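You operate a simulated robot arm through the tools that you are given. There is no shell and no other tool.

The job below is to be done with a simulated robot arm. You get a single attempt, and the scene is never put back.

## Task
Share out the low coolers on the top of bench nine. At the end: the yellow tag (marked "RETEST") from the top of bench nine stands on top of the white block; the gold ring that says "1" from the top of bench nine is on the bench beside the oven; the silver low cooler marked "H-5" from the top of bench nine is on the bench beside the oven; the black plug that says "P3" from the top of bench nine is on the bench beside the oven; the silver low cooler marked "H-6" from the top of bench nine is on top of the brown taped carton (marked "CLIPS") on the top of bench nine; whatever was shut is shut again. Leave all else as you found it, and nothing knocked over.

Only the result counts: the job must be done as asked and must still hold three seconds after the hand-in. Knocking over, shifting, dropping, spilling or breaking anything else fails it.

## Robot
A 6-joint arm with a two-finger parallel gripper, fixed in place. Base frame: the origin is at the foot of the arm, x ahead of it, y to its left, z up; the work surface is at about z = 0.8. Readings come in m, rad, newtons and seconds.
With the tool pointing down near the work surface it reaches from about 0.26 to 0.68 m from the base axis. Its first joint turns from -1.152 to 1.152 rad. Payload 2.9 kg.
Tool frame: the origin (TCP) lies between the finger pads and is the grasp point; the fingertips stand 0.03 m ahead of it; z points along the fingers, y is the line along which they close. Largest opening 0.11 m; finger width 0.02, thickness 0.01; the body of the gripper, 0.048 by 0.112 m, starts 0.055 m behind the TCP.
Orientation is that of the tool frame in the base frame, as a unit quaternion [w, x, y, z]. With the fingers straight down and closing along the base's y, the tool's x points along the base's -x, its y along +y and its z along -z.

## Interface
- The arm moves only by the tool servo_tool. Its argument "deltas" is a list of rows, each an object of numbers (a shift or turn left out is 0, a gripper value left out holds the last): "gripper": the finger opening in m, from 0 to 0.11; "tx", "ty", "tz": the shift along the base's x, y, z in m; "rx", "ry", "rz": the turn, a rotation vector about the base's x, y, z in rad. In form: [{"gripper": .., "tx": .., "ty": .., "tz": .., "rx": .., "ry": .., "rz": ..}, ...]. A call has 1 to 20 rows; each row shifts and turns the commanded pose from where the row before left it. Each row takes 0.2 s and may step no farther than 0.05 m and 0.15 rad from the row before; otherwise, or with a gripper value out of range, the whole call is refused. Where a pose cannot be reached the arm comes as near as it can. A force on the tool above 40 N (or 10 N above the force at the start of the call, whichever is more), or a blocked arm, ends the call early, and 0.2 s more pass. Each finger travels about 0.108 m/s and halts on what it meets, pressing with about 24 N; the grip force reading is that of the motor and also rises with nothing between the fingers. The clock runs only during rows and for 0.2 s after the last one: add rows that do not move to give the fingers time. The reply holds the time, the measured pose of the TCP, the force on the tool along the base axes, the opening and the grip force, in the units named above and with some noise, with the torque about the TCP (base axes, N m) and any sound that the robot's microphone picked up.
- Cameras (640 x 400 px; columns grow to the right, rows downward): "scene" is fixed at [0.0731, 0.4366, 1.3695]; the picture's right is [-0.76, -0.65, 0.00], its down [-0.45, 0.52, -0.73] and it looks along [0.48, -0.55, -0.68] (base axes); focal length 231 px, centre (320, 200). "wrist" rides on the gripper at [0.072, 0.017, -0.103] in the tool frame; the picture's right is [-0.23, 0.97, 0.00], its down [-0.76, -0.18, -0.62] and it looks along [-0.61, -0.14, 0.78] (tool axes); focal length 222 px, centre (320, 200). There is no depth. A picture from a camera that has moved, and an enlarged one, comes with that camera's place and axes in the base frame and with its lens.
- grab_frame(camera): a new picture of that camera. No time passes.
- enlarge(camera, box): a new picture of the part [left, top, right, bottom] of that camera's present view, enlarged. No time passes.
- sign_off(): hands the job in; it is judged then, once.

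Places have to be worked out from the pictures, the camera data and where the tool is seen. Open the gripper and draw the arm clear of the work before you hand the job in, unless the task says otherwise.

The tools are called by a JSON object that holds its "method" and its "body". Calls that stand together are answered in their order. servo_tool: Moves the arm, as the interface text tells. Its arguments: {"type":"object","properties":{"deltas":{"type":"array","items":{"type":"object","properties":{"gripper":{"type":"number"},"tx":{"type":"number"},"ty":{"type":"number"},"tz":{"type":"number"},"rx":{"type":"number"},"ry":{"type":"number"},"rz":{"type":"number"}}}}},"required":["deltas"]} The other tools are called the same way: grab_frame (camera) takes a picture; enlarge (camera, box) takes an enlarged picture of a part of a camera's view; sign_off () hands the job in.

At the start:

```text
time: 0.0
tool_pos: [0.3942, -0.0497, 1.1094]
tcp_rot: [0.0, 0.001, 1.0, 0.0]
force: [0.2, -0.3, -0.5]
ft_torque: [-0.01, 0.01, 0.01]
width: 0.11
finger_force: 0.1
```

scene: 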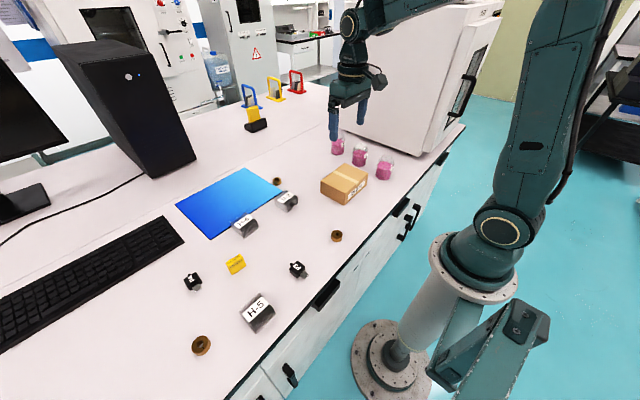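
wrist: 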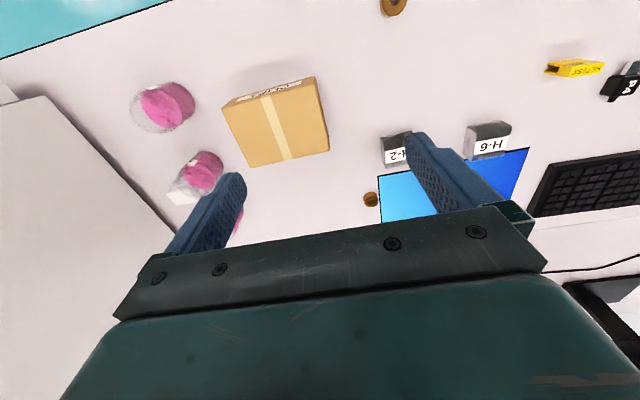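

I start by looking closely at the scene; the overview shows the carton, coolers, rings, plugs, the tag and something that looks like an oven on the right.

{"method": "enlarge", "body": {"camera": "scene", "box": [160, 220, 360, 370]}}

{"method": "enlarge", "body": {"camera": "scene", "box": [220, 60, 420, 210]}}

{"method": "enlarge", "body": {"camera": "scene", "box": [340, 0, 540, 150]}}

{"method": "enlarge", "body": {"camera": "scene", "box": [220, 150, 400, 270]}}

```text
2.67 times, centred on (260, 295) of scene
camera zoom: at [0.0731, 0.4366, 1.3695], right [-0.76, -0.65, 0.0], down [-0.45, 0.52, -0.73], along [0.48, -0.55, -0.68], focal length 617 px, centre (480, -53)
```

zoom: 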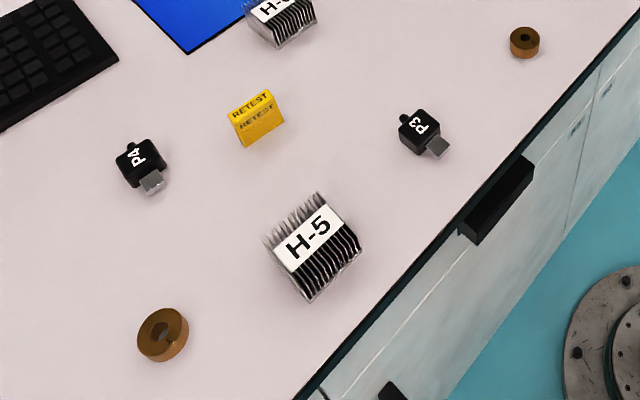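

```text
2.67 times, centred on (320, 135) of scene
camera zoom: at [0.0731, 0.4366, 1.3695], right [-0.76, -0.65, 0.0], down [-0.45, 0.52, -0.73], along [0.48, -0.55, -0.68], focal length 617 px, centre (320, 373)
```

zoom: 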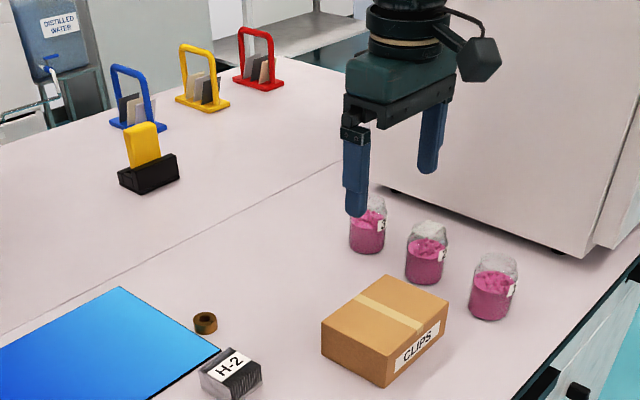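

```text
2.67 times, centred on (440, 75) of scene
camera zoom: at [0.0731, 0.4366, 1.3695], right [-0.76, -0.65, 0.0], down [-0.45, 0.52, -0.73], along [0.48, -0.55, -0.68], focal length 617 px, centre (0, 533)
```

zoom: 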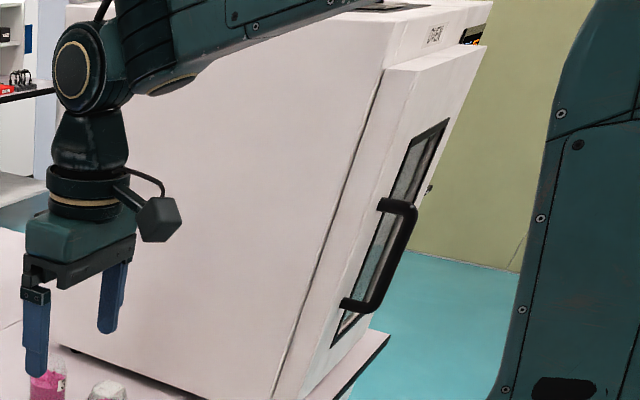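

```text
3.33 times, centred on (310, 210) of scene
camera zoom: at [0.0731, 0.4366, 1.3695], right [-0.76, -0.65, 0.0], down [-0.45, 0.52, -0.73], along [0.48, -0.55, -0.68], focal length 771 px, centre (353, 167)
```

zoom: 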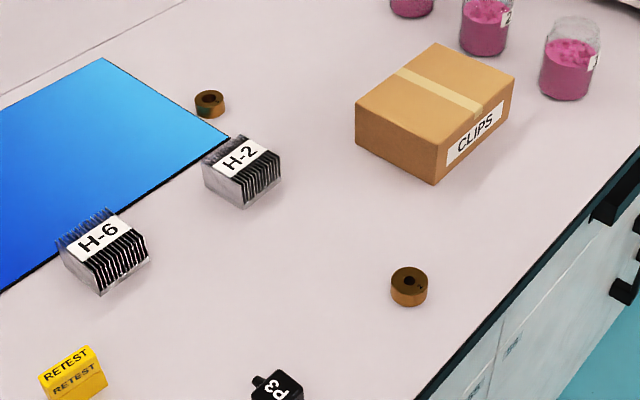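

Rings, jars and the oven need a closer look, and I haven't found the white block yet. I zoom in on more regions, including the wrist view.

{"method": "enlarge", "body": {"camera": "scene", "box": [180, 325, 230, 365]}}

{"method": "enlarge", "body": {"camera": "scene", "box": [320, 220, 360, 250]}}

{"method": "enlarge", "body": {"camera": "scene", "box": [260, 170, 300, 200]}}

{"method": "enlarge", "body": {"camera": "wrist", "box": [100, 60, 260, 240]}}

{"method": "enlarge", "body": {"camera": "scene", "box": [0, 0, 340, 210]}}

{"method": "enlarge", "body": {"camera": "scene", "box": [310, 90, 430, 190]}}

```text
10.00 times, centred on (205, 345) of scene
camera zoom: at [0.0731, 0.4366, 1.3695], right [-0.76, -0.65, 0.0], down [-0.45, 0.52, -0.73], along [0.48, -0.55, -0.68], focal length 2313 px, centre (1470, -1250)
```

zoom: 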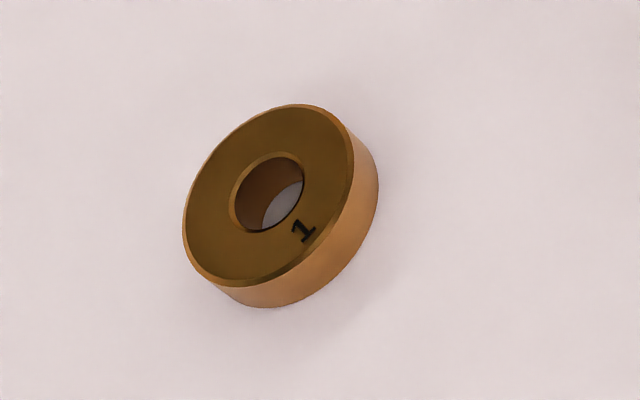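

```text
13.33 times, centred on (340, 235) of scene
camera zoom: at [0.0731, 0.4366, 1.3695], right [-0.76, -0.65, 0.0], down [-0.45, 0.52, -0.73], along [0.48, -0.55, -0.68], focal length 3084 px, centre (53, -267)
```

zoom: 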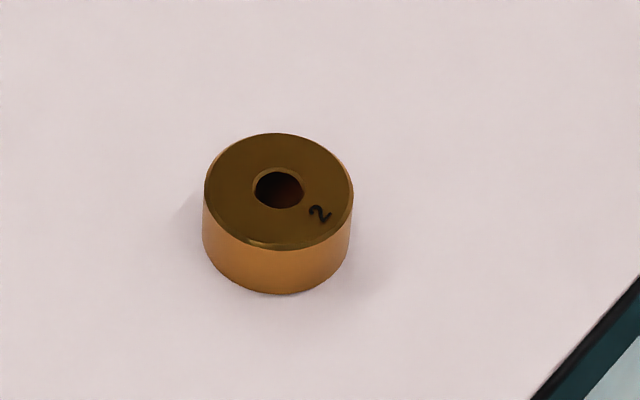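

```text
13.33 times, centred on (280, 185) of scene
camera zoom: at [0.0731, 0.4366, 1.3695], right [-0.76, -0.65, 0.0], down [-0.45, 0.52, -0.73], along [0.48, -0.55, -0.68], focal length 3084 px, centre (853, 400)
```

zoom: 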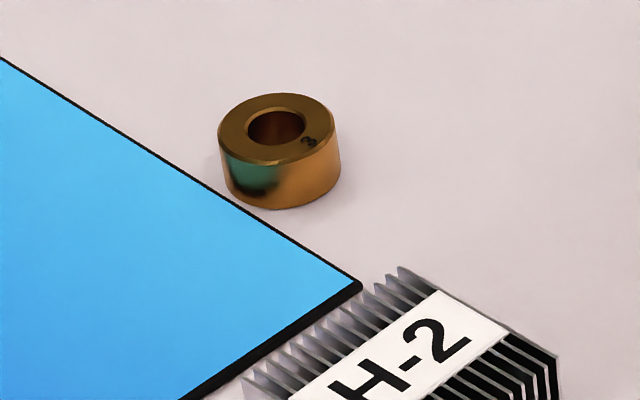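

```text
2.22 times, centred on (180, 150) of wrist
camera zoom: at [0.3217, -0.0316, 1.2119], right [0.23, 0.97, 0.0], down [0.76, -0.18, 0.62], along [0.61, -0.14, -0.78], focal length 494 px, centre (631, 311)
```

zoom: 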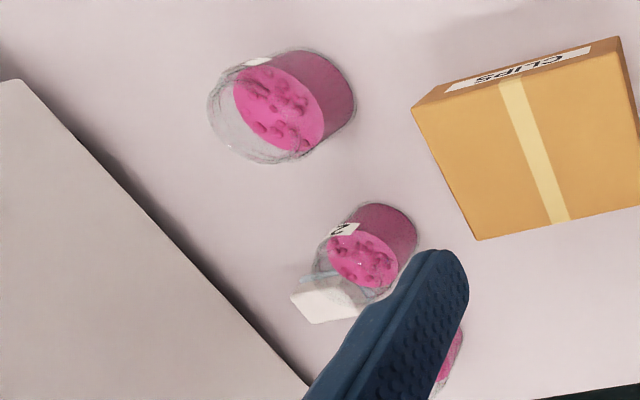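

```text
1.88 times, centred on (170, 105) of scene
camera zoom: at [0.0731, 0.4366, 1.3695], right [-0.76, -0.65, 0.0], down [-0.45, 0.52, -0.73], along [0.48, -0.55, -0.68], focal length 436 px, centre (602, 379)
```

zoom: 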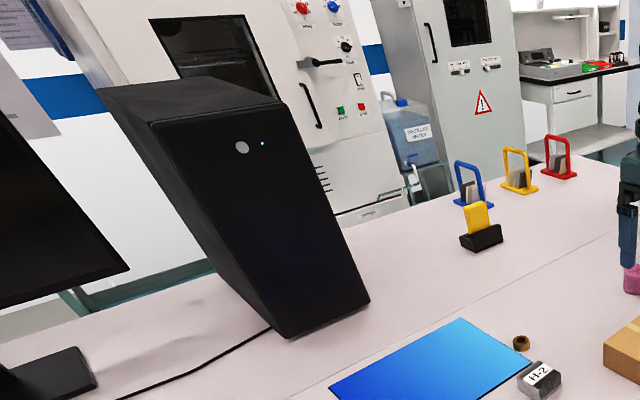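

```text
4.00 times, centred on (370, 140) of scene
camera zoom: at [0.0731, 0.4366, 1.3695], right [-0.76, -0.65, 0.0], down [-0.45, 0.52, -0.73], along [0.48, -0.55, -0.68], focal length 925 px, centre (120, 440)
```

zoom: 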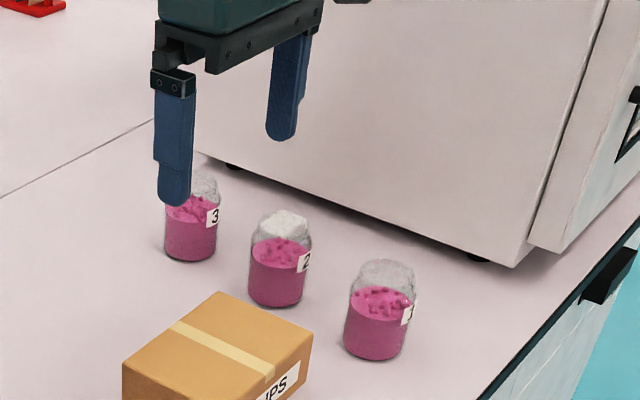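

The white block appears to be a small one standing behind jar 2, around (0.54, -0.39), and ring "1" is the big one at about (0.364, 0.490). I move the wrist camera over towards the jars at a safe height to see the white block and the oven clearly.

{"method": "servo_tool", "body": {"deltas": [{"ty": -0.05}, {"ty": -0.05}, {"ty": -0.05}, {"ty": -0.05}, {"ty": -0.03}, {}]}}

{"method": "grab_frame", "body": {"camera": "wrist"}}

{"method": "grab_frame", "body": {"camera": "scene"}}

```text
time: 1.4
tool_pos: [0.3967, -0.2793, 1.1104]
tcp_rot: [0.0, 0.0, 1.0, 0.0]
force: [0.3, -0.8, -0.4]
ft_torque: [0.03, 0.01, 0.0]
width: 0.1099
finger_force: 0.1
```

```text
taken
camera wrist: at [0.3229, -0.2617, 1.2127], right [0.23, 0.97, 0.0], down [0.76, -0.18, 0.62], along [0.61, -0.14, -0.78], focal length 222 px, centre (320, 200)
```

wrist: 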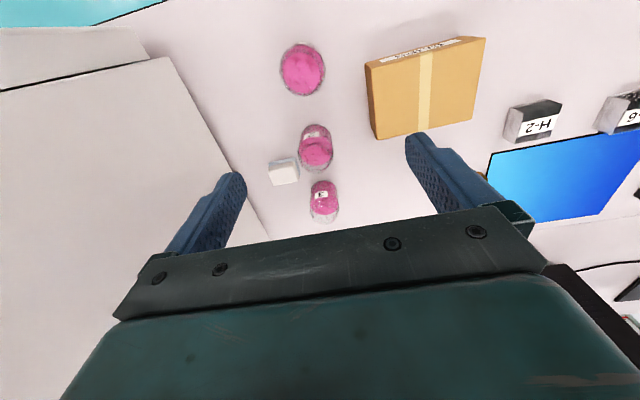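

```text
taken
```

scene: 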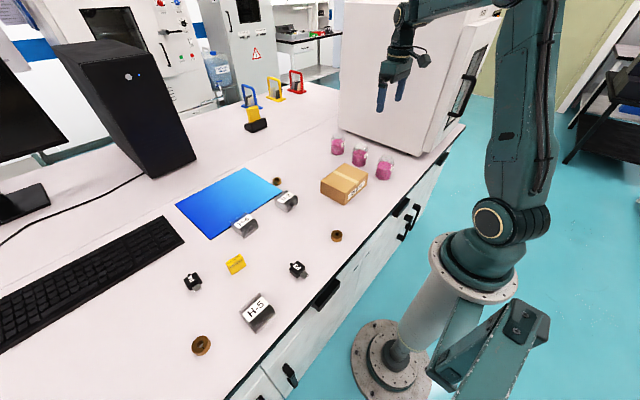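

The white block is visible at roughly (285,172) in the wrist view. I zoom in to measure it, along with the jars.

{"method": "enlarge", "body": {"camera": "wrist", "box": [220, 100, 380, 230]}}

{"method": "enlarge", "body": {"camera": "wrist", "box": [0, 0, 320, 200]}}

{"method": "enlarge", "body": {"camera": "scene", "box": [310, 90, 430, 190]}}

{"method": "enlarge", "body": {"camera": "wrist", "box": [340, 20, 500, 150]}}

```text
3.08 times, centred on (300, 165) of wrist
camera zoom: at [0.3229, -0.2617, 1.2127], right [0.23, 0.97, 0.0], down [0.76, -0.18, 0.62], along [0.61, -0.14, -0.78], focal length 684 px, centre (382, 308)
```

zoom: 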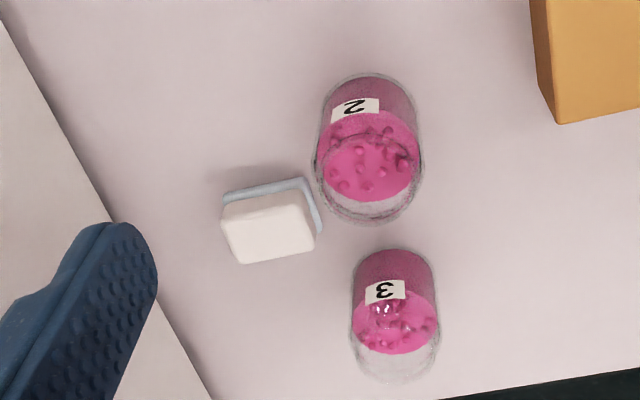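

```text
2.00 times, centred on (160, 100) of wrist
camera zoom: at [0.3229, -0.2617, 1.2127], right [0.23, 0.97, 0.0], down [0.76, -0.18, 0.62], along [0.61, -0.14, -0.78], focal length 444 px, centre (640, 400)
```

zoom: 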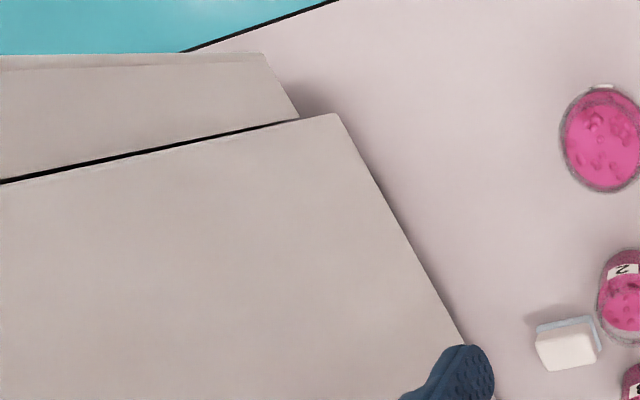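

```text
4.00 times, centred on (370, 140) of scene
camera zoom: at [0.0732, 0.4366, 1.3695], right [-0.76, -0.65, 0.0], down [-0.45, 0.52, -0.73], along [0.48, -0.55, -0.68], focal length 925 px, centre (120, 440)
```

zoom: 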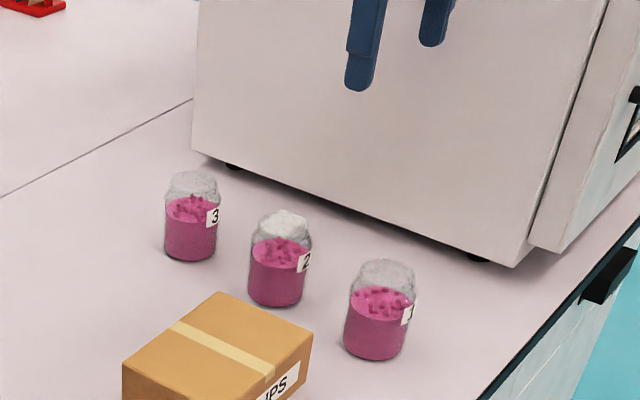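

```text
3.08 times, centred on (420, 85) of wrist
camera zoom: at [0.3229, -0.2617, 1.2127], right [0.23, 0.97, 0.0], down [0.76, -0.18, 0.62], along [0.61, -0.14, -0.78], focal length 684 px, centre (12, 554)
```

zoom: 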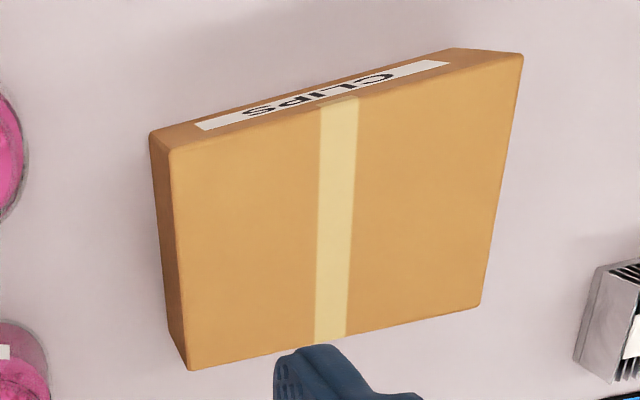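

The block looks to be about 5 cm by 4 cm. I zoom further in both cameras to pin down its height and its exact shape.

{"method": "enlarge", "body": {"camera": "wrist", "box": [262, 145, 310, 190]}}

{"method": "enlarge", "body": {"camera": "scene", "box": [345, 135, 375, 170]}}

{"method": "enlarge", "body": {"camera": "scene", "box": [225, 250, 250, 280]}}

{"method": "enlarge", "body": {"camera": "scene", "box": [280, 250, 320, 290]}}

{"method": "enlarge", "body": {"camera": "scene", "box": [230, 280, 290, 340]}}

{"method": "enlarge", "body": {"camera": "scene", "box": [225, 200, 270, 245]}}

```text
8.89 times, centred on (286, 168) of wrist
camera zoom: at [0.3229, -0.2617, 1.2127], right [0.23, 0.97, 0.0], down [0.76, -0.18, 0.62], along [0.61, -0.14, -0.78], focal length 1974 px, centre (622, 489)
```

zoom: 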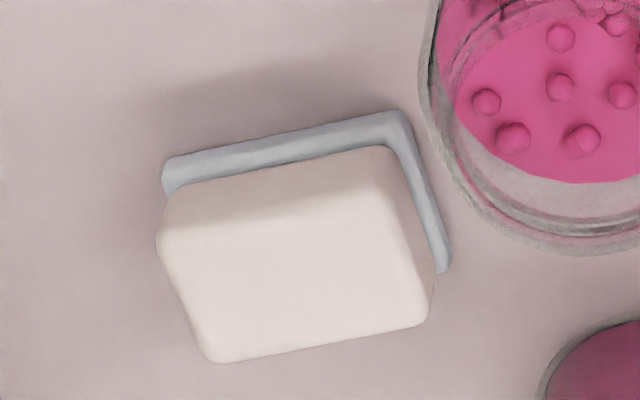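

```text
11.43 times, centred on (360, 152) of scene
camera zoom: at [0.0732, 0.4366, 1.3695], right [-0.76, -0.65, 0.0], down [-0.45, 0.52, -0.73], along [0.48, -0.55, -0.68], focal length 2644 px, centre (-137, 743)
```

zoom: 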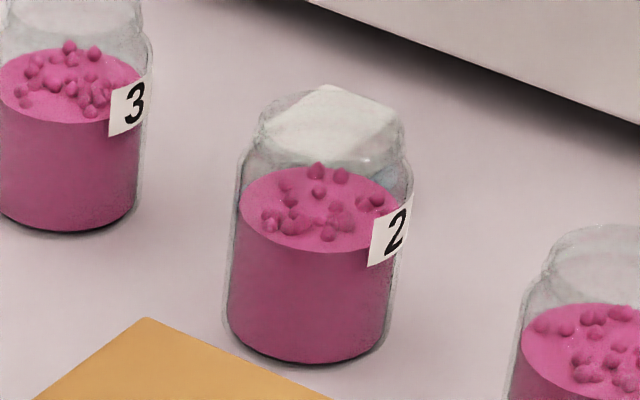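

```text
13.33 times, centred on (238, 265) of scene
camera zoom: at [0.0732, 0.4366, 1.3695], right [-0.76, -0.65, 0.0], down [-0.45, 0.52, -0.73], along [0.48, -0.55, -0.68], focal length 3084 px, centre (1420, -667)
```

zoom: 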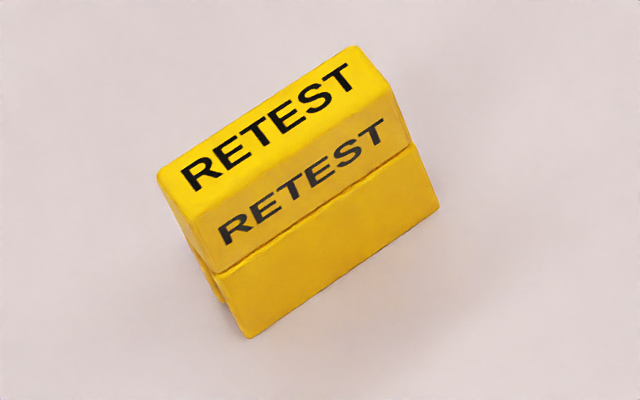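

```text
10.00 times, centred on (300, 270) of scene
camera zoom: at [0.0732, 0.4366, 1.3695], right [-0.76, -0.65, 0.0], down [-0.45, 0.52, -0.73], along [0.48, -0.55, -0.68], focal length 2313 px, centre (520, -500)
```

zoom: 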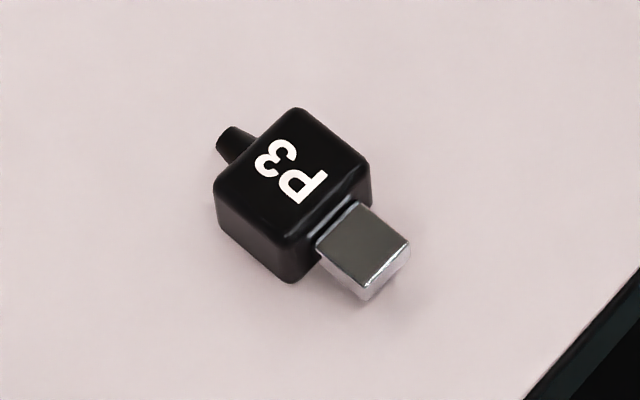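

```text
6.67 times, centred on (260, 310) of scene
camera zoom: at [0.0732, 0.4366, 1.3695], right [-0.76, -0.65, 0.0], down [-0.45, 0.52, -0.73], along [0.48, -0.55, -0.68], focal length 1542 px, centre (720, -533)
```

zoom: 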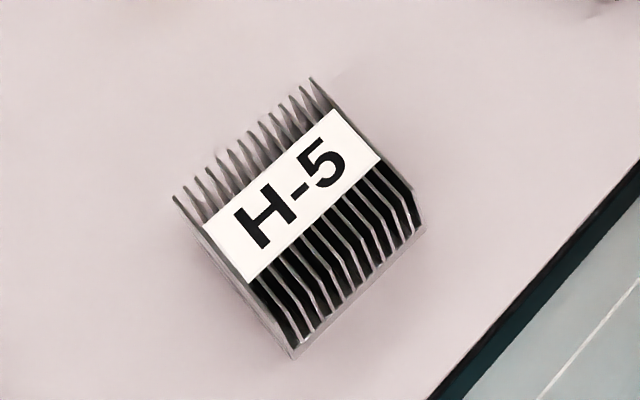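

```text
8.89 times, centred on (248, 222) of scene
camera zoom: at [0.0732, 0.4366, 1.3695], right [-0.76, -0.65, 0.0], down [-0.45, 0.52, -0.73], along [0.48, -0.55, -0.68], focal length 2056 px, centre (964, 0)
```

zoom: 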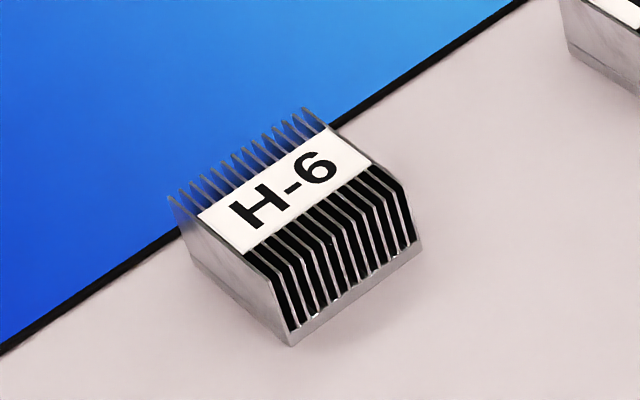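

From the two views, the white block's top centre is about (0.538, -0.388, 0.838) and its top is roughly 5 x 4 cm. The oven's side face is near y = -0.495, jar 1 is at (0.36, -0.294) and jar 2 at (0.488, -0.307). The carton's top centre is about (0.437, -0.128, 0.863). Next I swing high over to the other side to measure H-5, P3, the tag and ring 1 with the wrist camera.

{"method": "servo_tool", "body": {"deltas": [{"ty": 0.05, "tx": -0.007}, {"ty": 0.05, "tx": -0.007}, {"ty": 0.05, "tx": -0.007}, {"ty": 0.05, "tx": -0.007}, {"ty": 0.05, "tx": -0.007}, {"ty": 0.05, "tx": -0.007}, {"ty": 0.05, "tx": -0.007}, {"ty": 0.05, "tx": -0.007}, {"ty": 0.05, "tx": -0.007}, {"ty": 0.05, "tx": -0.007}, {"ty": 0.05, "tx": -0.007}, {"ty": 0.04, "tx": -0.005}, {}]}}

{"method": "grab_frame", "body": {"camera": "wrist"}}

```text
refused: row 1 steps farther than a row can; nothing moved
```

```text
taken
camera wrist: at [0.3229, -0.2617, 1.2127], right [0.23, 0.97, 0.0], down [0.76, -0.18, 0.62], along [0.61, -0.14, -0.78], focal length 222 px, centre (320, 200)
```

wrist: 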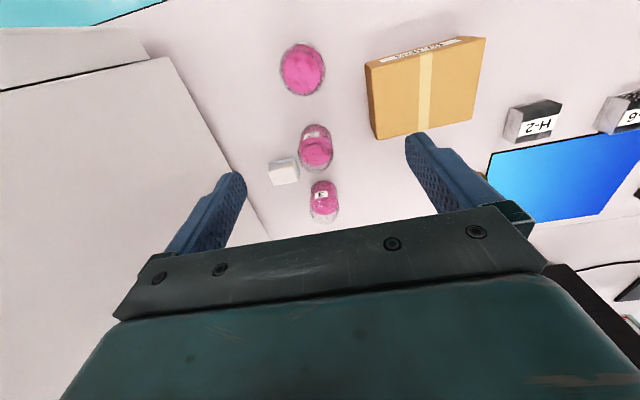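

The combined step came out a hair over 0.05 m, so the call was refused and nothing moved. I repeat the swing with smaller rows.

{"method": "servo_tool", "body": {"deltas": [{"ty": 0.049, "tx": -0.007}, {"ty": 0.049, "tx": -0.007}, {"ty": 0.049, "tx": -0.007}, {"ty": 0.049, "tx": -0.007}, {"ty": 0.049, "tx": -0.007}, {"ty": 0.049, "tx": -0.007}, {"ty": 0.049, "tx": -0.007}, {"ty": 0.049, "tx": -0.007}, {"ty": 0.049, "tx": -0.007}, {"ty": 0.049, "tx": -0.007}, {"ty": 0.049, "tx": -0.007}, {"ty": 0.049, "tx": -0.007}, {}, {}]}}

{"method": "grab_frame", "body": {"camera": "wrist"}}

```text
time: 4.4
tool_pos: [0.31, 0.3096, 1.1117]
tcp_rot: [-0.001, 0.0, 1.0, 0.0]
force: [-0.3, 0.2, -0.7]
ft_torque: [-0.01, 0.0, 0.0]
width: 0.1102
finger_force: 0.0
```

```text
taken
camera wrist: at [0.2379, 0.3268, 1.214], right [0.23, 0.97, 0.0], down [0.76, -0.18, 0.62], along [0.61, -0.14, -0.78], focal length 222 px, centre (320, 200)
```

wrist: 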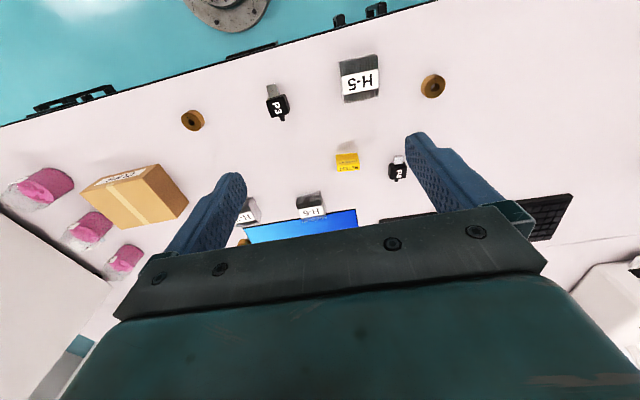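

All the objects show clearly here. I zoom in on each to measure it.

{"method": "enlarge", "body": {"camera": "wrist", "box": [325, 40, 405, 115]}}

{"method": "enlarge", "body": {"camera": "wrist", "box": [405, 60, 465, 110]}}

{"method": "enlarge", "body": {"camera": "wrist", "box": [250, 70, 310, 130]}}

{"method": "enlarge", "body": {"camera": "wrist", "box": [325, 140, 375, 180]}}

{"method": "enlarge", "body": {"camera": "wrist", "box": [280, 175, 350, 225]}}

```text
5.33 times, centred on (365, 78) of wrist
camera zoom: at [0.2379, 0.3268, 1.214], right [0.23, 0.97, 0.0], down [0.76, -0.18, 0.62], along [0.61, -0.14, -0.78], focal length 1185 px, centre (80, 853)
```

zoom: 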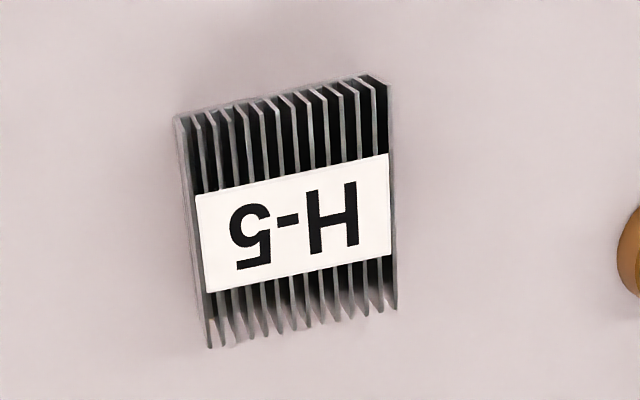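

```text
8.00 times, centred on (435, 85) of wrist
camera zoom: at [0.2379, 0.3268, 1.214], right [0.23, 0.97, 0.0], down [0.76, -0.18, 0.62], along [0.61, -0.14, -0.78], focal length 1777 px, centre (-600, 1120)
```

zoom: 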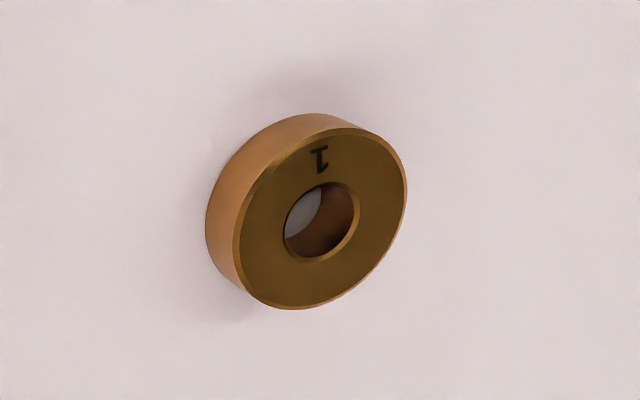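

```text
6.67 times, centred on (280, 100) of wrist
camera zoom: at [0.2379, 0.3268, 1.214], right [0.23, 0.97, 0.0], down [0.76, -0.18, 0.62], along [0.61, -0.14, -0.78], focal length 1481 px, centre (587, 867)
```

zoom: 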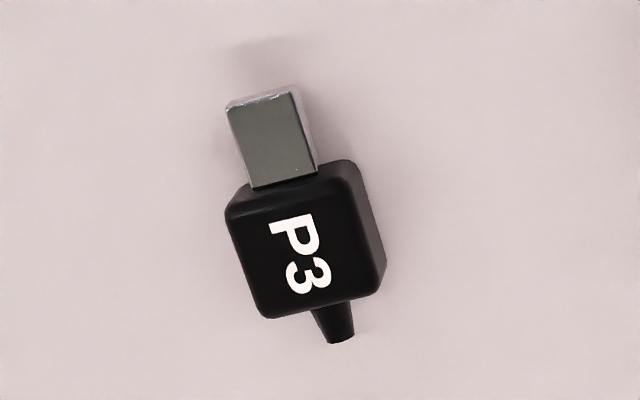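

```text
10.00 times, centred on (350, 160) of wrist
camera zoom: at [0.2379, 0.3268, 1.214], right [0.23, 0.97, 0.0], down [0.76, -0.18, 0.62], along [0.61, -0.14, -0.78], focal length 2221 px, centre (20, 600)
```

zoom: 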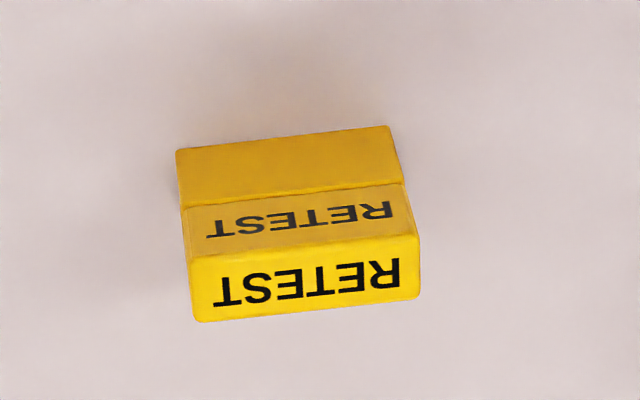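

```text
8.00 times, centred on (315, 200) of wrist
camera zoom: at [0.2379, 0.3268, 1.214], right [0.23, 0.97, 0.0], down [0.76, -0.18, 0.62], along [0.61, -0.14, -0.78], focal length 1777 px, centre (360, 200)
```

zoom: 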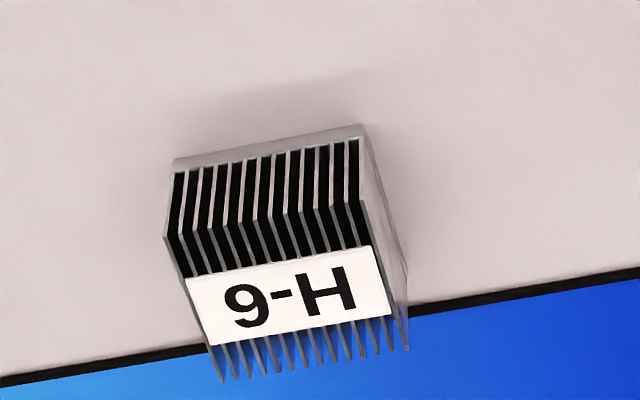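

Both cameras agree to within about 2 mm: H-5 centre (0.323, 0.370), ring 1 (0.362, 0.490), P3 body (0.330, 0.229), tag (0.461, 0.329, yaw about -0.1 rad) and H-6 (0.565, 0.227). I start with H-5 by moving above it and lowering part way.

{"method": "servo_tool", "body": {"deltas": [{"tx": 0.006, "ty": 0.03, "tz": -0.02}, {"tx": 0.006, "ty": 0.031, "tz": -0.02}, {"tz": -0.045}, {"tz": -0.045}, {"tz": -0.045}, {"tz": -0.03}, {}, {}]}}

{"method": "grab_frame", "body": {"camera": "wrist"}}

{"method": "enlarge", "body": {"camera": "scene", "box": [160, 200, 360, 370]}}

```text
time: 6.2
tool_pos: [0.3238, 0.3718, 0.9064]
tcp_rot: [0.0, 0.0, 1.0, -0.001]
force: [0.0, 0.5, -0.1]
ft_torque: [0.02, 0.03, 0.0]
width: 0.11
finger_force: 0.2
```

```text
taken
camera wrist: at [0.2492, 0.3893, 1.0081], right [0.23, 0.97, 0.0], down [0.76, -0.18, 0.62], along [0.61, -0.14, -0.78], focal length 222 px, centre (320, 200)
```

wrist: 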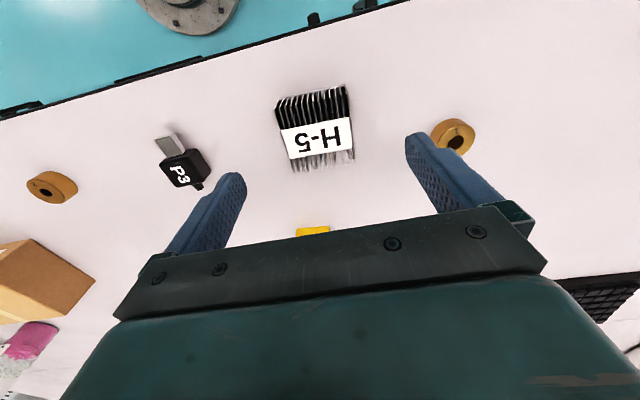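

```text
2.35 times, centred on (260, 285) of scene
camera zoom: at [0.0731, 0.4366, 1.3695], right [-0.76, -0.65, 0.0], down [-0.45, 0.52, -0.73], along [0.48, -0.55, -0.68], focal length 544 px, centre (461, 0)
```

zoom: 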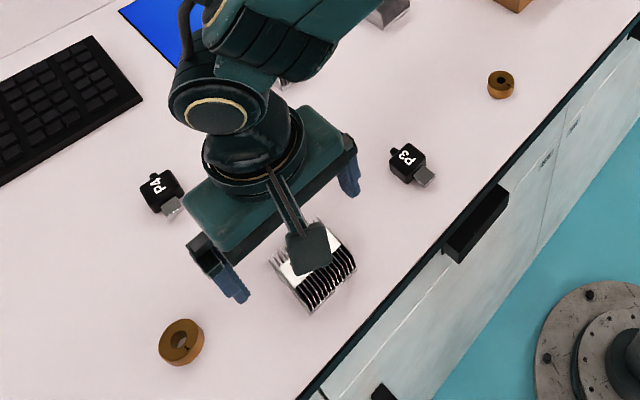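

H-5 is centred at (0.3225, 0.371) and the TCP is at about (0.322, 0.372), so it's aligned. I lower so that the fingertips are about 6 mm above the bench, then close.

{"method": "servo_tool", "body": {"deltas": [{"tz": -0.03}, {"tz": -0.025}, {"tz": -0.014}, {}, {"gripper": 0.045}, {"gripper": 0.045}, {"gripper": 0.045}, {"gripper": 0.045}]}}

{"method": "grab_frame", "body": {"camera": "wrist"}}

```text
time: 8.0
tool_pos: [0.3221, 0.3698, 0.8359]
tcp_rot: [0.0, 0.0, 1.0, 0.0]
force: [0.8, 0.5, -0.2]
ft_torque: [-0.04, 0.0, -0.04]
width: 0.0582
finger_force: 23.6
```

```text
taken
camera wrist: at [0.2488, 0.3883, 0.9392], right [0.23, 0.97, 0.0], down [0.76, -0.18, 0.62], along [0.61, -0.14, -0.78], focal length 222 px, centre (320, 200)
```

wrist: 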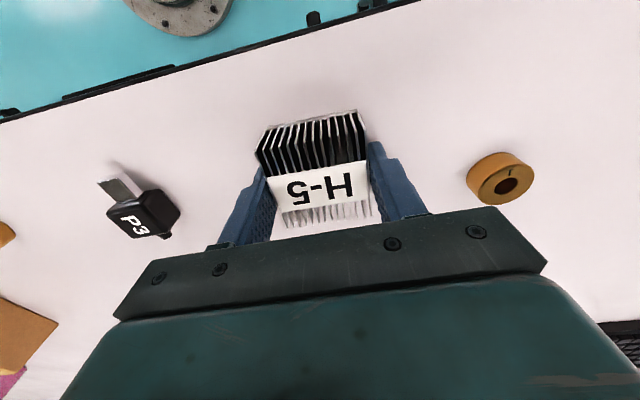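

H-5 is gripped (opening 0.058, grip 23.6 N). I lift it straight up and check that it's held before carrying it.

{"method": "servo_tool", "body": {"deltas": [{"tz": 0.02}, {"tz": 0.03}, {"tz": 0.045}, {"tz": 0.045}, {"tz": 0.045}, {}]}}

{"method": "grab_frame", "body": {"camera": "wrist"}}

```text
time: 9.4
tool_pos: [0.3222, 0.3704, 1.0189]
tcp_rot: [0.001, 0.0, 1.0, 0.001]
force: [-0.7, -0.5, -1.1]
ft_torque: [-0.03, -0.02, 0.0]
width: 0.0581
finger_force: 24.3
```

```text
taken
camera wrist: at [0.2484, 0.388, 1.1225], right [0.23, 0.97, 0.0], down [0.76, -0.18, 0.62], along [0.61, -0.14, -0.78], focal length 222 px, centre (320, 200)
```

wrist: 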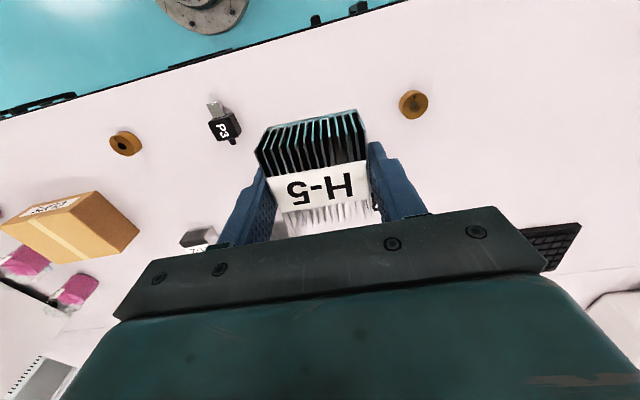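

H-5 is held firmly. I carry it at z ≈ 1.02 to above the spot beside the oven at (0.372, -0.41).

{"method": "servo_tool", "body": {"deltas": [{"ty": -0.03, "tx": 0.003}, {"ty": -0.046, "tx": 0.003}, {"ty": -0.046, "tx": 0.003}, {"ty": -0.046, "tx": 0.003}, {"ty": -0.046, "tx": 0.003}, {"ty": -0.046, "tx": 0.003}, {"ty": -0.046, "tx": 0.003}, {"ty": -0.046, "tx": 0.003}, {"ty": -0.046, "tx": 0.003}, {"ty": -0.046, "tx": 0.003}, {"ty": -0.046, "tx": 0.003}, {"ty": -0.046, "tx": 0.003}, {"ty": -0.046, "tx": 0.003}, {"ty": -0.046, "tx": 0.003}, {"ty": -0.046, "tx": 0.003}, {"ty": -0.046, "tx": 0.003}, {"ty": -0.046, "tx": 0.002}, {"ty": -0.014}, {}, {}]}}

{"method": "grab_frame", "body": {"camera": "wrist"}}

{"method": "grab_frame", "body": {"camera": "scene"}}

```text
time: 13.6
tool_pos: [0.3724, -0.4111, 1.0205]
tcp_rot: [0.0, 0.0, 1.0, 0.0]
force: [0.3, -0.7, -1.1]
ft_torque: [-0.03, 0.01, -0.02]
width: 0.058
finger_force: 23.9
```

```text
taken
camera wrist: at [0.298, -0.3936, 1.1228], right [0.23, 0.97, 0.0], down [0.76, -0.18, 0.62], along [0.61, -0.14, -0.78], focal length 222 px, centre (320, 200)
```

wrist: 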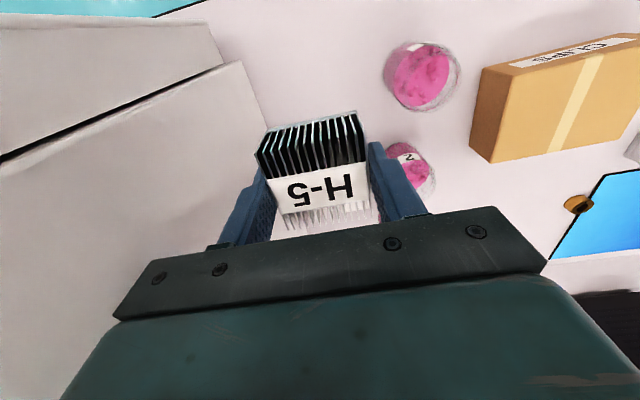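

```text
taken
```

scene: 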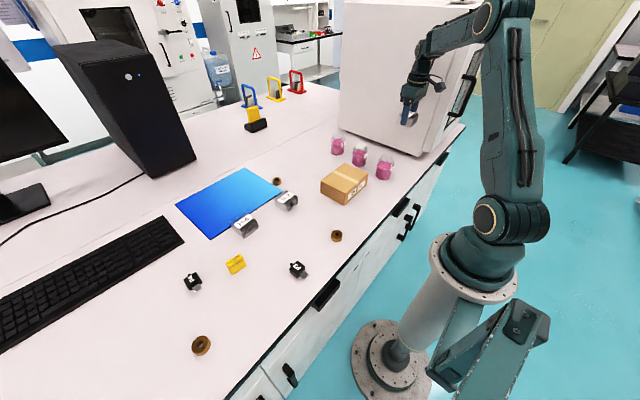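

The oven face is at y ≈ -0.494, so the gripper clears it by about 2.7 cm, and jar 1 is well clear. I lower H-5 to just above the bench.

{"method": "servo_tool", "body": {"deltas": [{"tz": -0.04}, {"tz": -0.04}, {"tz": -0.04}, {"tz": -0.035}, {"tz": -0.02}, {}]}}

{"method": "grab_frame", "body": {"camera": "wrist"}}

{"method": "enlarge", "body": {"camera": "scene", "box": [320, 60, 480, 200]}}

```text
time: 15.0
tool_pos: [0.3732, -0.4118, 0.8455]
tcp_rot: [0.0, 0.001, 1.0, 0.0]
force: [-0.2, 0.4, -1.6]
ft_torque: [0.03, 0.02, 0.02]
width: 0.0577
finger_force: 24.4
```

```text
taken
camera wrist: at [0.2996, -0.3938, 0.9481], right [0.23, 0.97, 0.0], down [0.76, -0.18, 0.62], along [0.61, -0.14, -0.78], focal length 222 px, centre (320, 200)
```

wrist: 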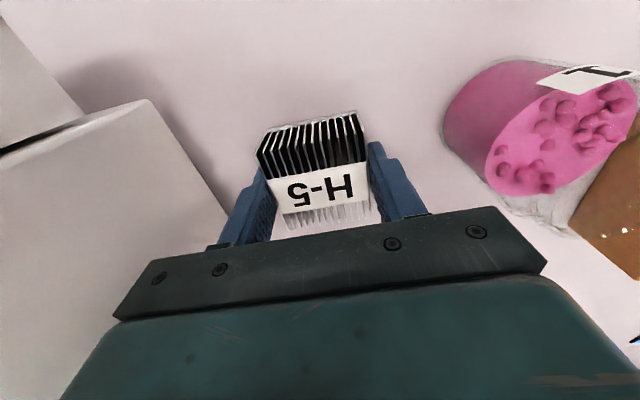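

```text
2.86 times, centred on (400, 130) of scene
camera zoom: at [0.0732, 0.4366, 1.3695], right [-0.76, -0.65, 0.0], down [-0.45, 0.52, -0.73], along [0.48, -0.55, -0.68], focal length 661 px, centre (91, 400)
```

zoom: 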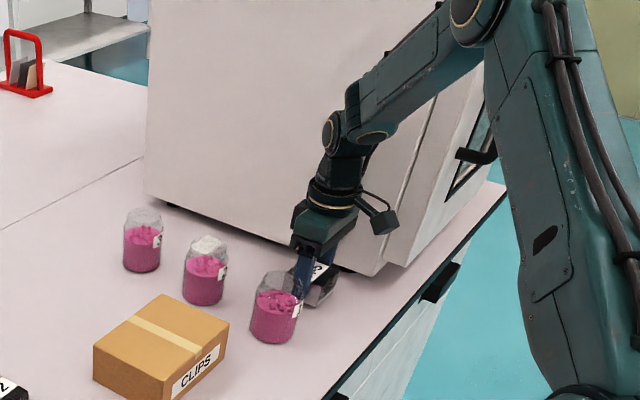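

It's 10 mm above the bench with everything clear. I set it down the last bit and open the fingers moderately.

{"method": "servo_tool", "body": {"deltas": [{"tz": -0.005}, {"tz": -0.0045}, {}, {"gripper": 0.065}, {"gripper": 0.08}, {"gripper": 0.08}, {}]}}

{"method": "grab_frame", "body": {"camera": "wrist"}}

```text
time: 16.6
tool_pos: [0.3739, -0.4104, 0.8368]
tcp_rot: [0.0, 0.0, 1.0, -0.001]
force: [0.0, 0.2, -0.4]
ft_torque: [0.01, -0.02, -0.03]
width: 0.0799
finger_force: 0.0
```

```text
taken
camera wrist: at [0.3, -0.3931, 0.9389], right [0.23, 0.97, 0.0], down [0.76, -0.18, 0.62], along [0.61, -0.14, -0.78], focal length 222 px, centre (320, 200)
```

wrist: 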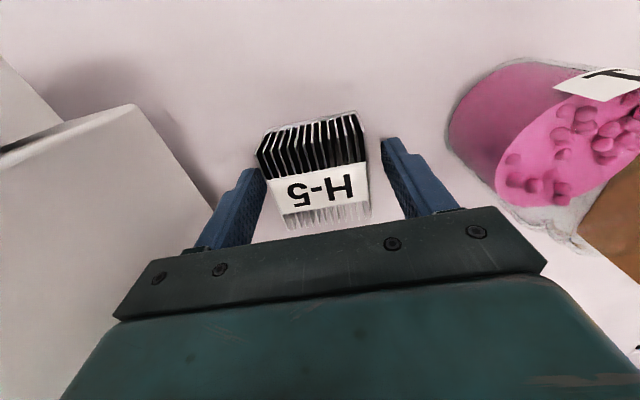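

H-5 stands on the bench beside the oven and is free of the fingers. I lift straight up and swing over to P3.

{"method": "servo_tool", "body": {"deltas": [{"tz": 0.03}, {"tz": 0.04}, {"tz": 0.045}, {"tz": 0.045}, {"tz": 0.025}, {"ty": 0.04, "tx": -0.003}, {"ty": 0.046, "tx": -0.003}, {"ty": 0.046, "tx": -0.003}, {"ty": 0.046, "tx": -0.003}, {"ty": 0.046, "tx": -0.003}, {"ty": 0.046, "tx": -0.003}, {"ty": 0.046, "tx": -0.003}, {"ty": 0.046, "tx": -0.003}, {"ty": 0.046, "tx": -0.003}, {"ty": 0.046, "tx": -0.003}, {"ty": 0.046, "tx": -0.003}, {"ty": 0.046, "tx": -0.003}, {"ty": 0.046, "tx": -0.003}, {"ty": 0.046, "tx": -0.003}, {}]}}

{"method": "grab_frame", "body": {"camera": "scene"}}

{"method": "grab_frame", "body": {"camera": "wrist"}}

```text
time: 20.8
tool_pos: [0.3291, 0.2258, 1.0214]
tcp_rot: [-0.001, 0.0, 1.0, 0.001]
force: [-1.0, 0.1, 0.1]
ft_torque: [-0.01, 0.04, 0.03]
width: 0.08
finger_force: 0.0
```

```text
taken
```

scene: 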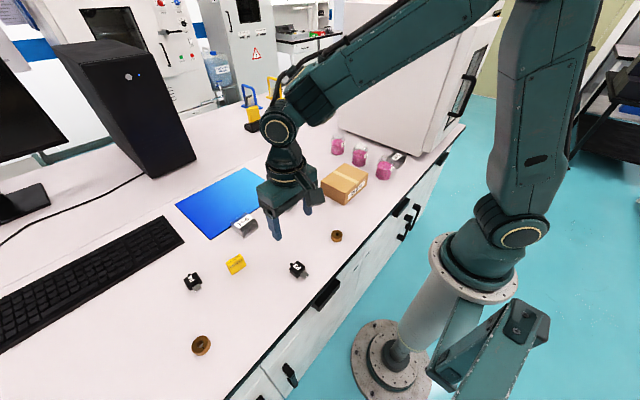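

```text
taken
camera wrist: at [0.2558, 0.2448, 1.1233], right [0.23, 0.97, 0.0], down [0.76, -0.18, 0.62], along [0.61, -0.14, -0.78], focal length 222 px, centre (320, 200)
```

wrist: 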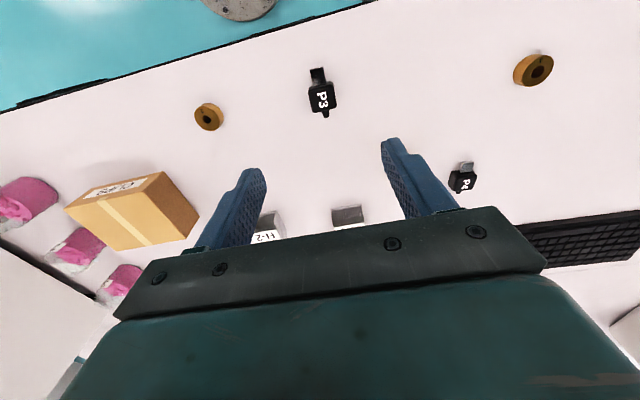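

P3's body is at (0.329, 0.230). I align, lower to the bench with the fingers at 0.08, and close on the body.

{"method": "servo_tool", "body": {"deltas": [{"ty": 0.002, "tz": -0.04, "gripper": 0.07}, {"tz": -0.045}, {"tz": -0.045}, {"tz": -0.03}, {"tz": -0.016}, {"tz": -0.009}, {}, {"gripper": 0.02}, {"gripper": 0.02}, {"gripper": 0.02}, {"gripper": 0.02}]}}

{"method": "grab_frame", "body": {"camera": "wrist"}}

```text
time: 23.2
tool_pos: [0.3309, 0.229, 0.8343]
tcp_rot: [0.0, -0.001, 1.0, 0.0]
force: [0.8, -0.1, 0.2]
ft_torque: [0.01, 0.0, 0.02]
width: 0.0326
finger_force: 24.0
```

```text
taken
camera wrist: at [0.2582, 0.2468, 0.9367], right [0.23, 0.97, 0.0], down [0.76, -0.18, 0.62], along [0.61, -0.14, -0.78], focal length 222 px, centre (320, 200)
```

wrist: 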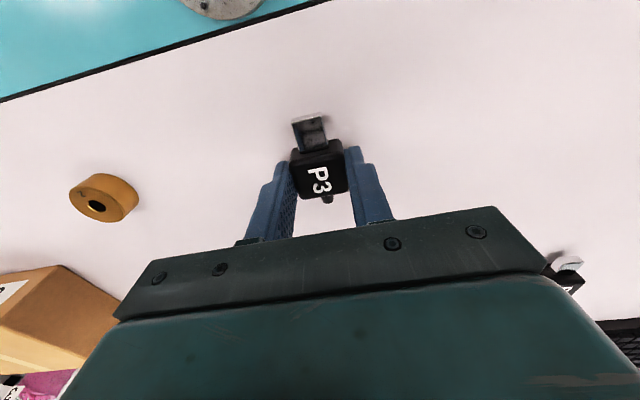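

P3 is held (opening 0.033). I lift it and carry it to (0.456, -0.415) beside the oven, past H-5.

{"method": "servo_tool", "body": {"deltas": [{"tz": 0.025}, {"tz": 0.045}, {"tz": 0.045}, {"tz": 0.045}, {"tz": 0.025}, {"ty": -0.046, "tx": 0.009}, {"ty": -0.046, "tx": 0.009}, {"ty": -0.046, "tx": 0.009}, {"ty": -0.046, "tx": 0.009}, {"ty": -0.046, "tx": 0.009}, {"ty": -0.046, "tx": 0.009}, {"ty": -0.046, "tx": 0.009}, {"ty": -0.046, "tx": 0.009}, {"ty": -0.046, "tx": 0.009}, {"ty": -0.046, "tx": 0.009}, {"ty": -0.046, "tx": 0.009}, {"ty": -0.046, "tx": 0.009}, {"ty": -0.046, "tx": 0.009}, {"ty": -0.046, "tx": 0.009}, {}]}}

{"method": "grab_frame", "body": {"camera": "wrist"}}

{"method": "enlarge", "body": {"camera": "scene", "box": [320, 60, 480, 200]}}

```text
time: 27.4
tool_pos: [0.4565, -0.4139, 1.022]
tcp_rot: [-0.001, 0.001, 1.0, 0.0]
force: [-0.4, -0.2, -1.2]
ft_torque: [0.02, 0.0, 0.02]
width: 0.0326
finger_force: 23.7
```

```text
taken
camera wrist: at [0.3826, -0.3963, 1.1253], right [0.23, 0.97, 0.0], down [0.76, -0.18, 0.62], along [0.61, -0.14, -0.78], focal length 222 px, centre (320, 200)
```

wrist: 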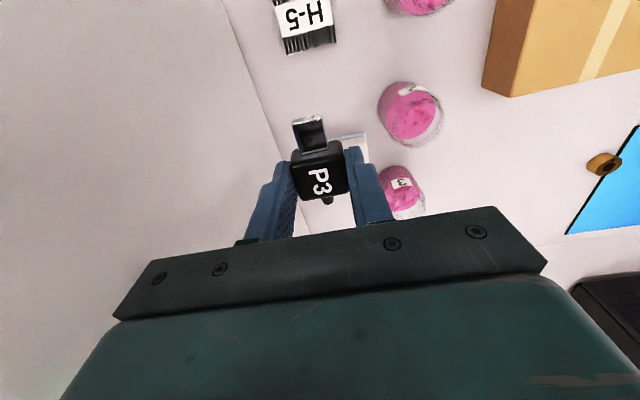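

```text
2.86 times, centred on (400, 130) of scene
camera zoom: at [0.0732, 0.4366, 1.3695], right [-0.76, -0.65, 0.0], down [-0.45, 0.52, -0.73], along [0.48, -0.55, -0.68], focal length 661 px, centre (91, 400)
```

zoom: 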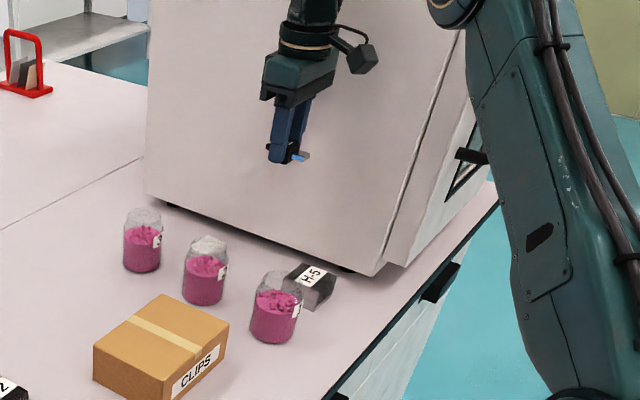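

The spot below is clear between H-5 and the white block. I lower to about 10 mm above the bench, then look.

{"method": "servo_tool", "body": {"deltas": [{"tz": -0.04}, {"tz": -0.04}, {"tz": -0.04}, {"tz": -0.035}, {"tz": -0.02}, {}]}}

{"method": "grab_frame", "body": {"camera": "wrist"}}

{"method": "enlarge", "body": {"camera": "scene", "box": [320, 60, 480, 200]}}

```text
time: 28.8
tool_pos: [0.4577, -0.4147, 0.8448]
tcp_rot: [0.0, 0.0, 1.0, 0.0]
force: [-0.6, 0.6, 0.6]
ft_torque: [0.0, -0.02, -0.04]
width: 0.0324
finger_force: 23.9
```

```text
taken
camera wrist: at [0.3836, -0.3965, 0.9477], right [0.23, 0.97, 0.0], down [0.76, -0.18, 0.62], along [0.61, -0.14, -0.78], focal length 222 px, centre (320, 200)
```

wrist: 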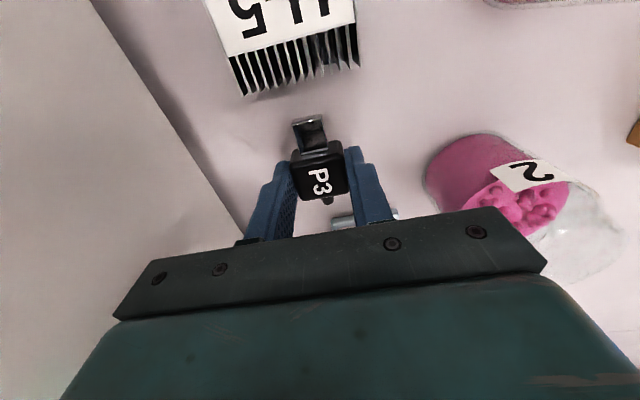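

```text
2.86 times, centred on (400, 130) of scene
camera zoom: at [0.0732, 0.4366, 1.3695], right [-0.76, -0.65, 0.0], down [-0.45, 0.52, -0.73], along [0.48, -0.55, -0.68], focal length 661 px, centre (91, 400)
```

zoom: 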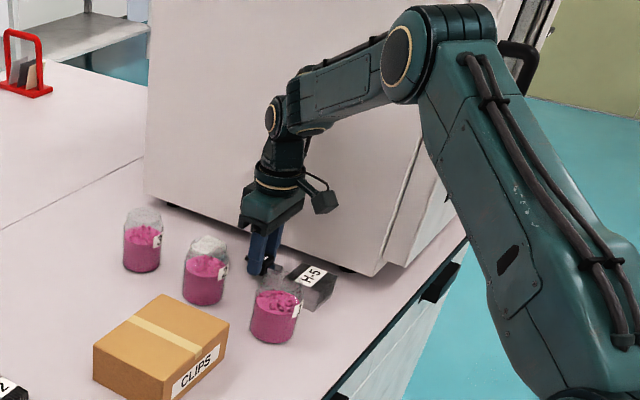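

All clear around the gripper. I set P3 down and open the fingers a little.

{"method": "servo_tool", "body": {"deltas": [{"tz": -0.005}, {"tz": -0.004}, {}, {"gripper": 0.045}, {"gripper": 0.052}, {}, {}]}}

{"method": "grab_frame", "body": {"camera": "wrist"}}

```text
time: 30.4
tool_pos: [0.4585, -0.4148, 0.8367]
tcp_rot: [-0.001, 0.0, 1.0, -0.001]
force: [0.2, -0.4, -0.2]
ft_torque: [-0.01, 0.01, 0.02]
width: 0.0521
finger_force: 0.0
```

```text
taken
camera wrist: at [0.384, -0.3965, 0.9391], right [0.23, 0.97, 0.0], down [0.76, -0.18, 0.62], along [0.61, -0.14, -0.78], focal length 222 px, centre (320, 200)
```

wrist: 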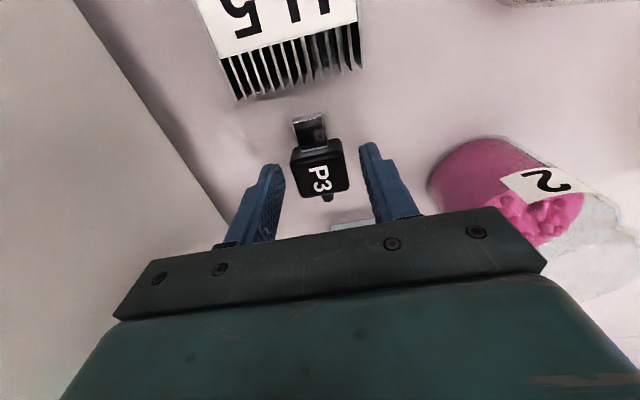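

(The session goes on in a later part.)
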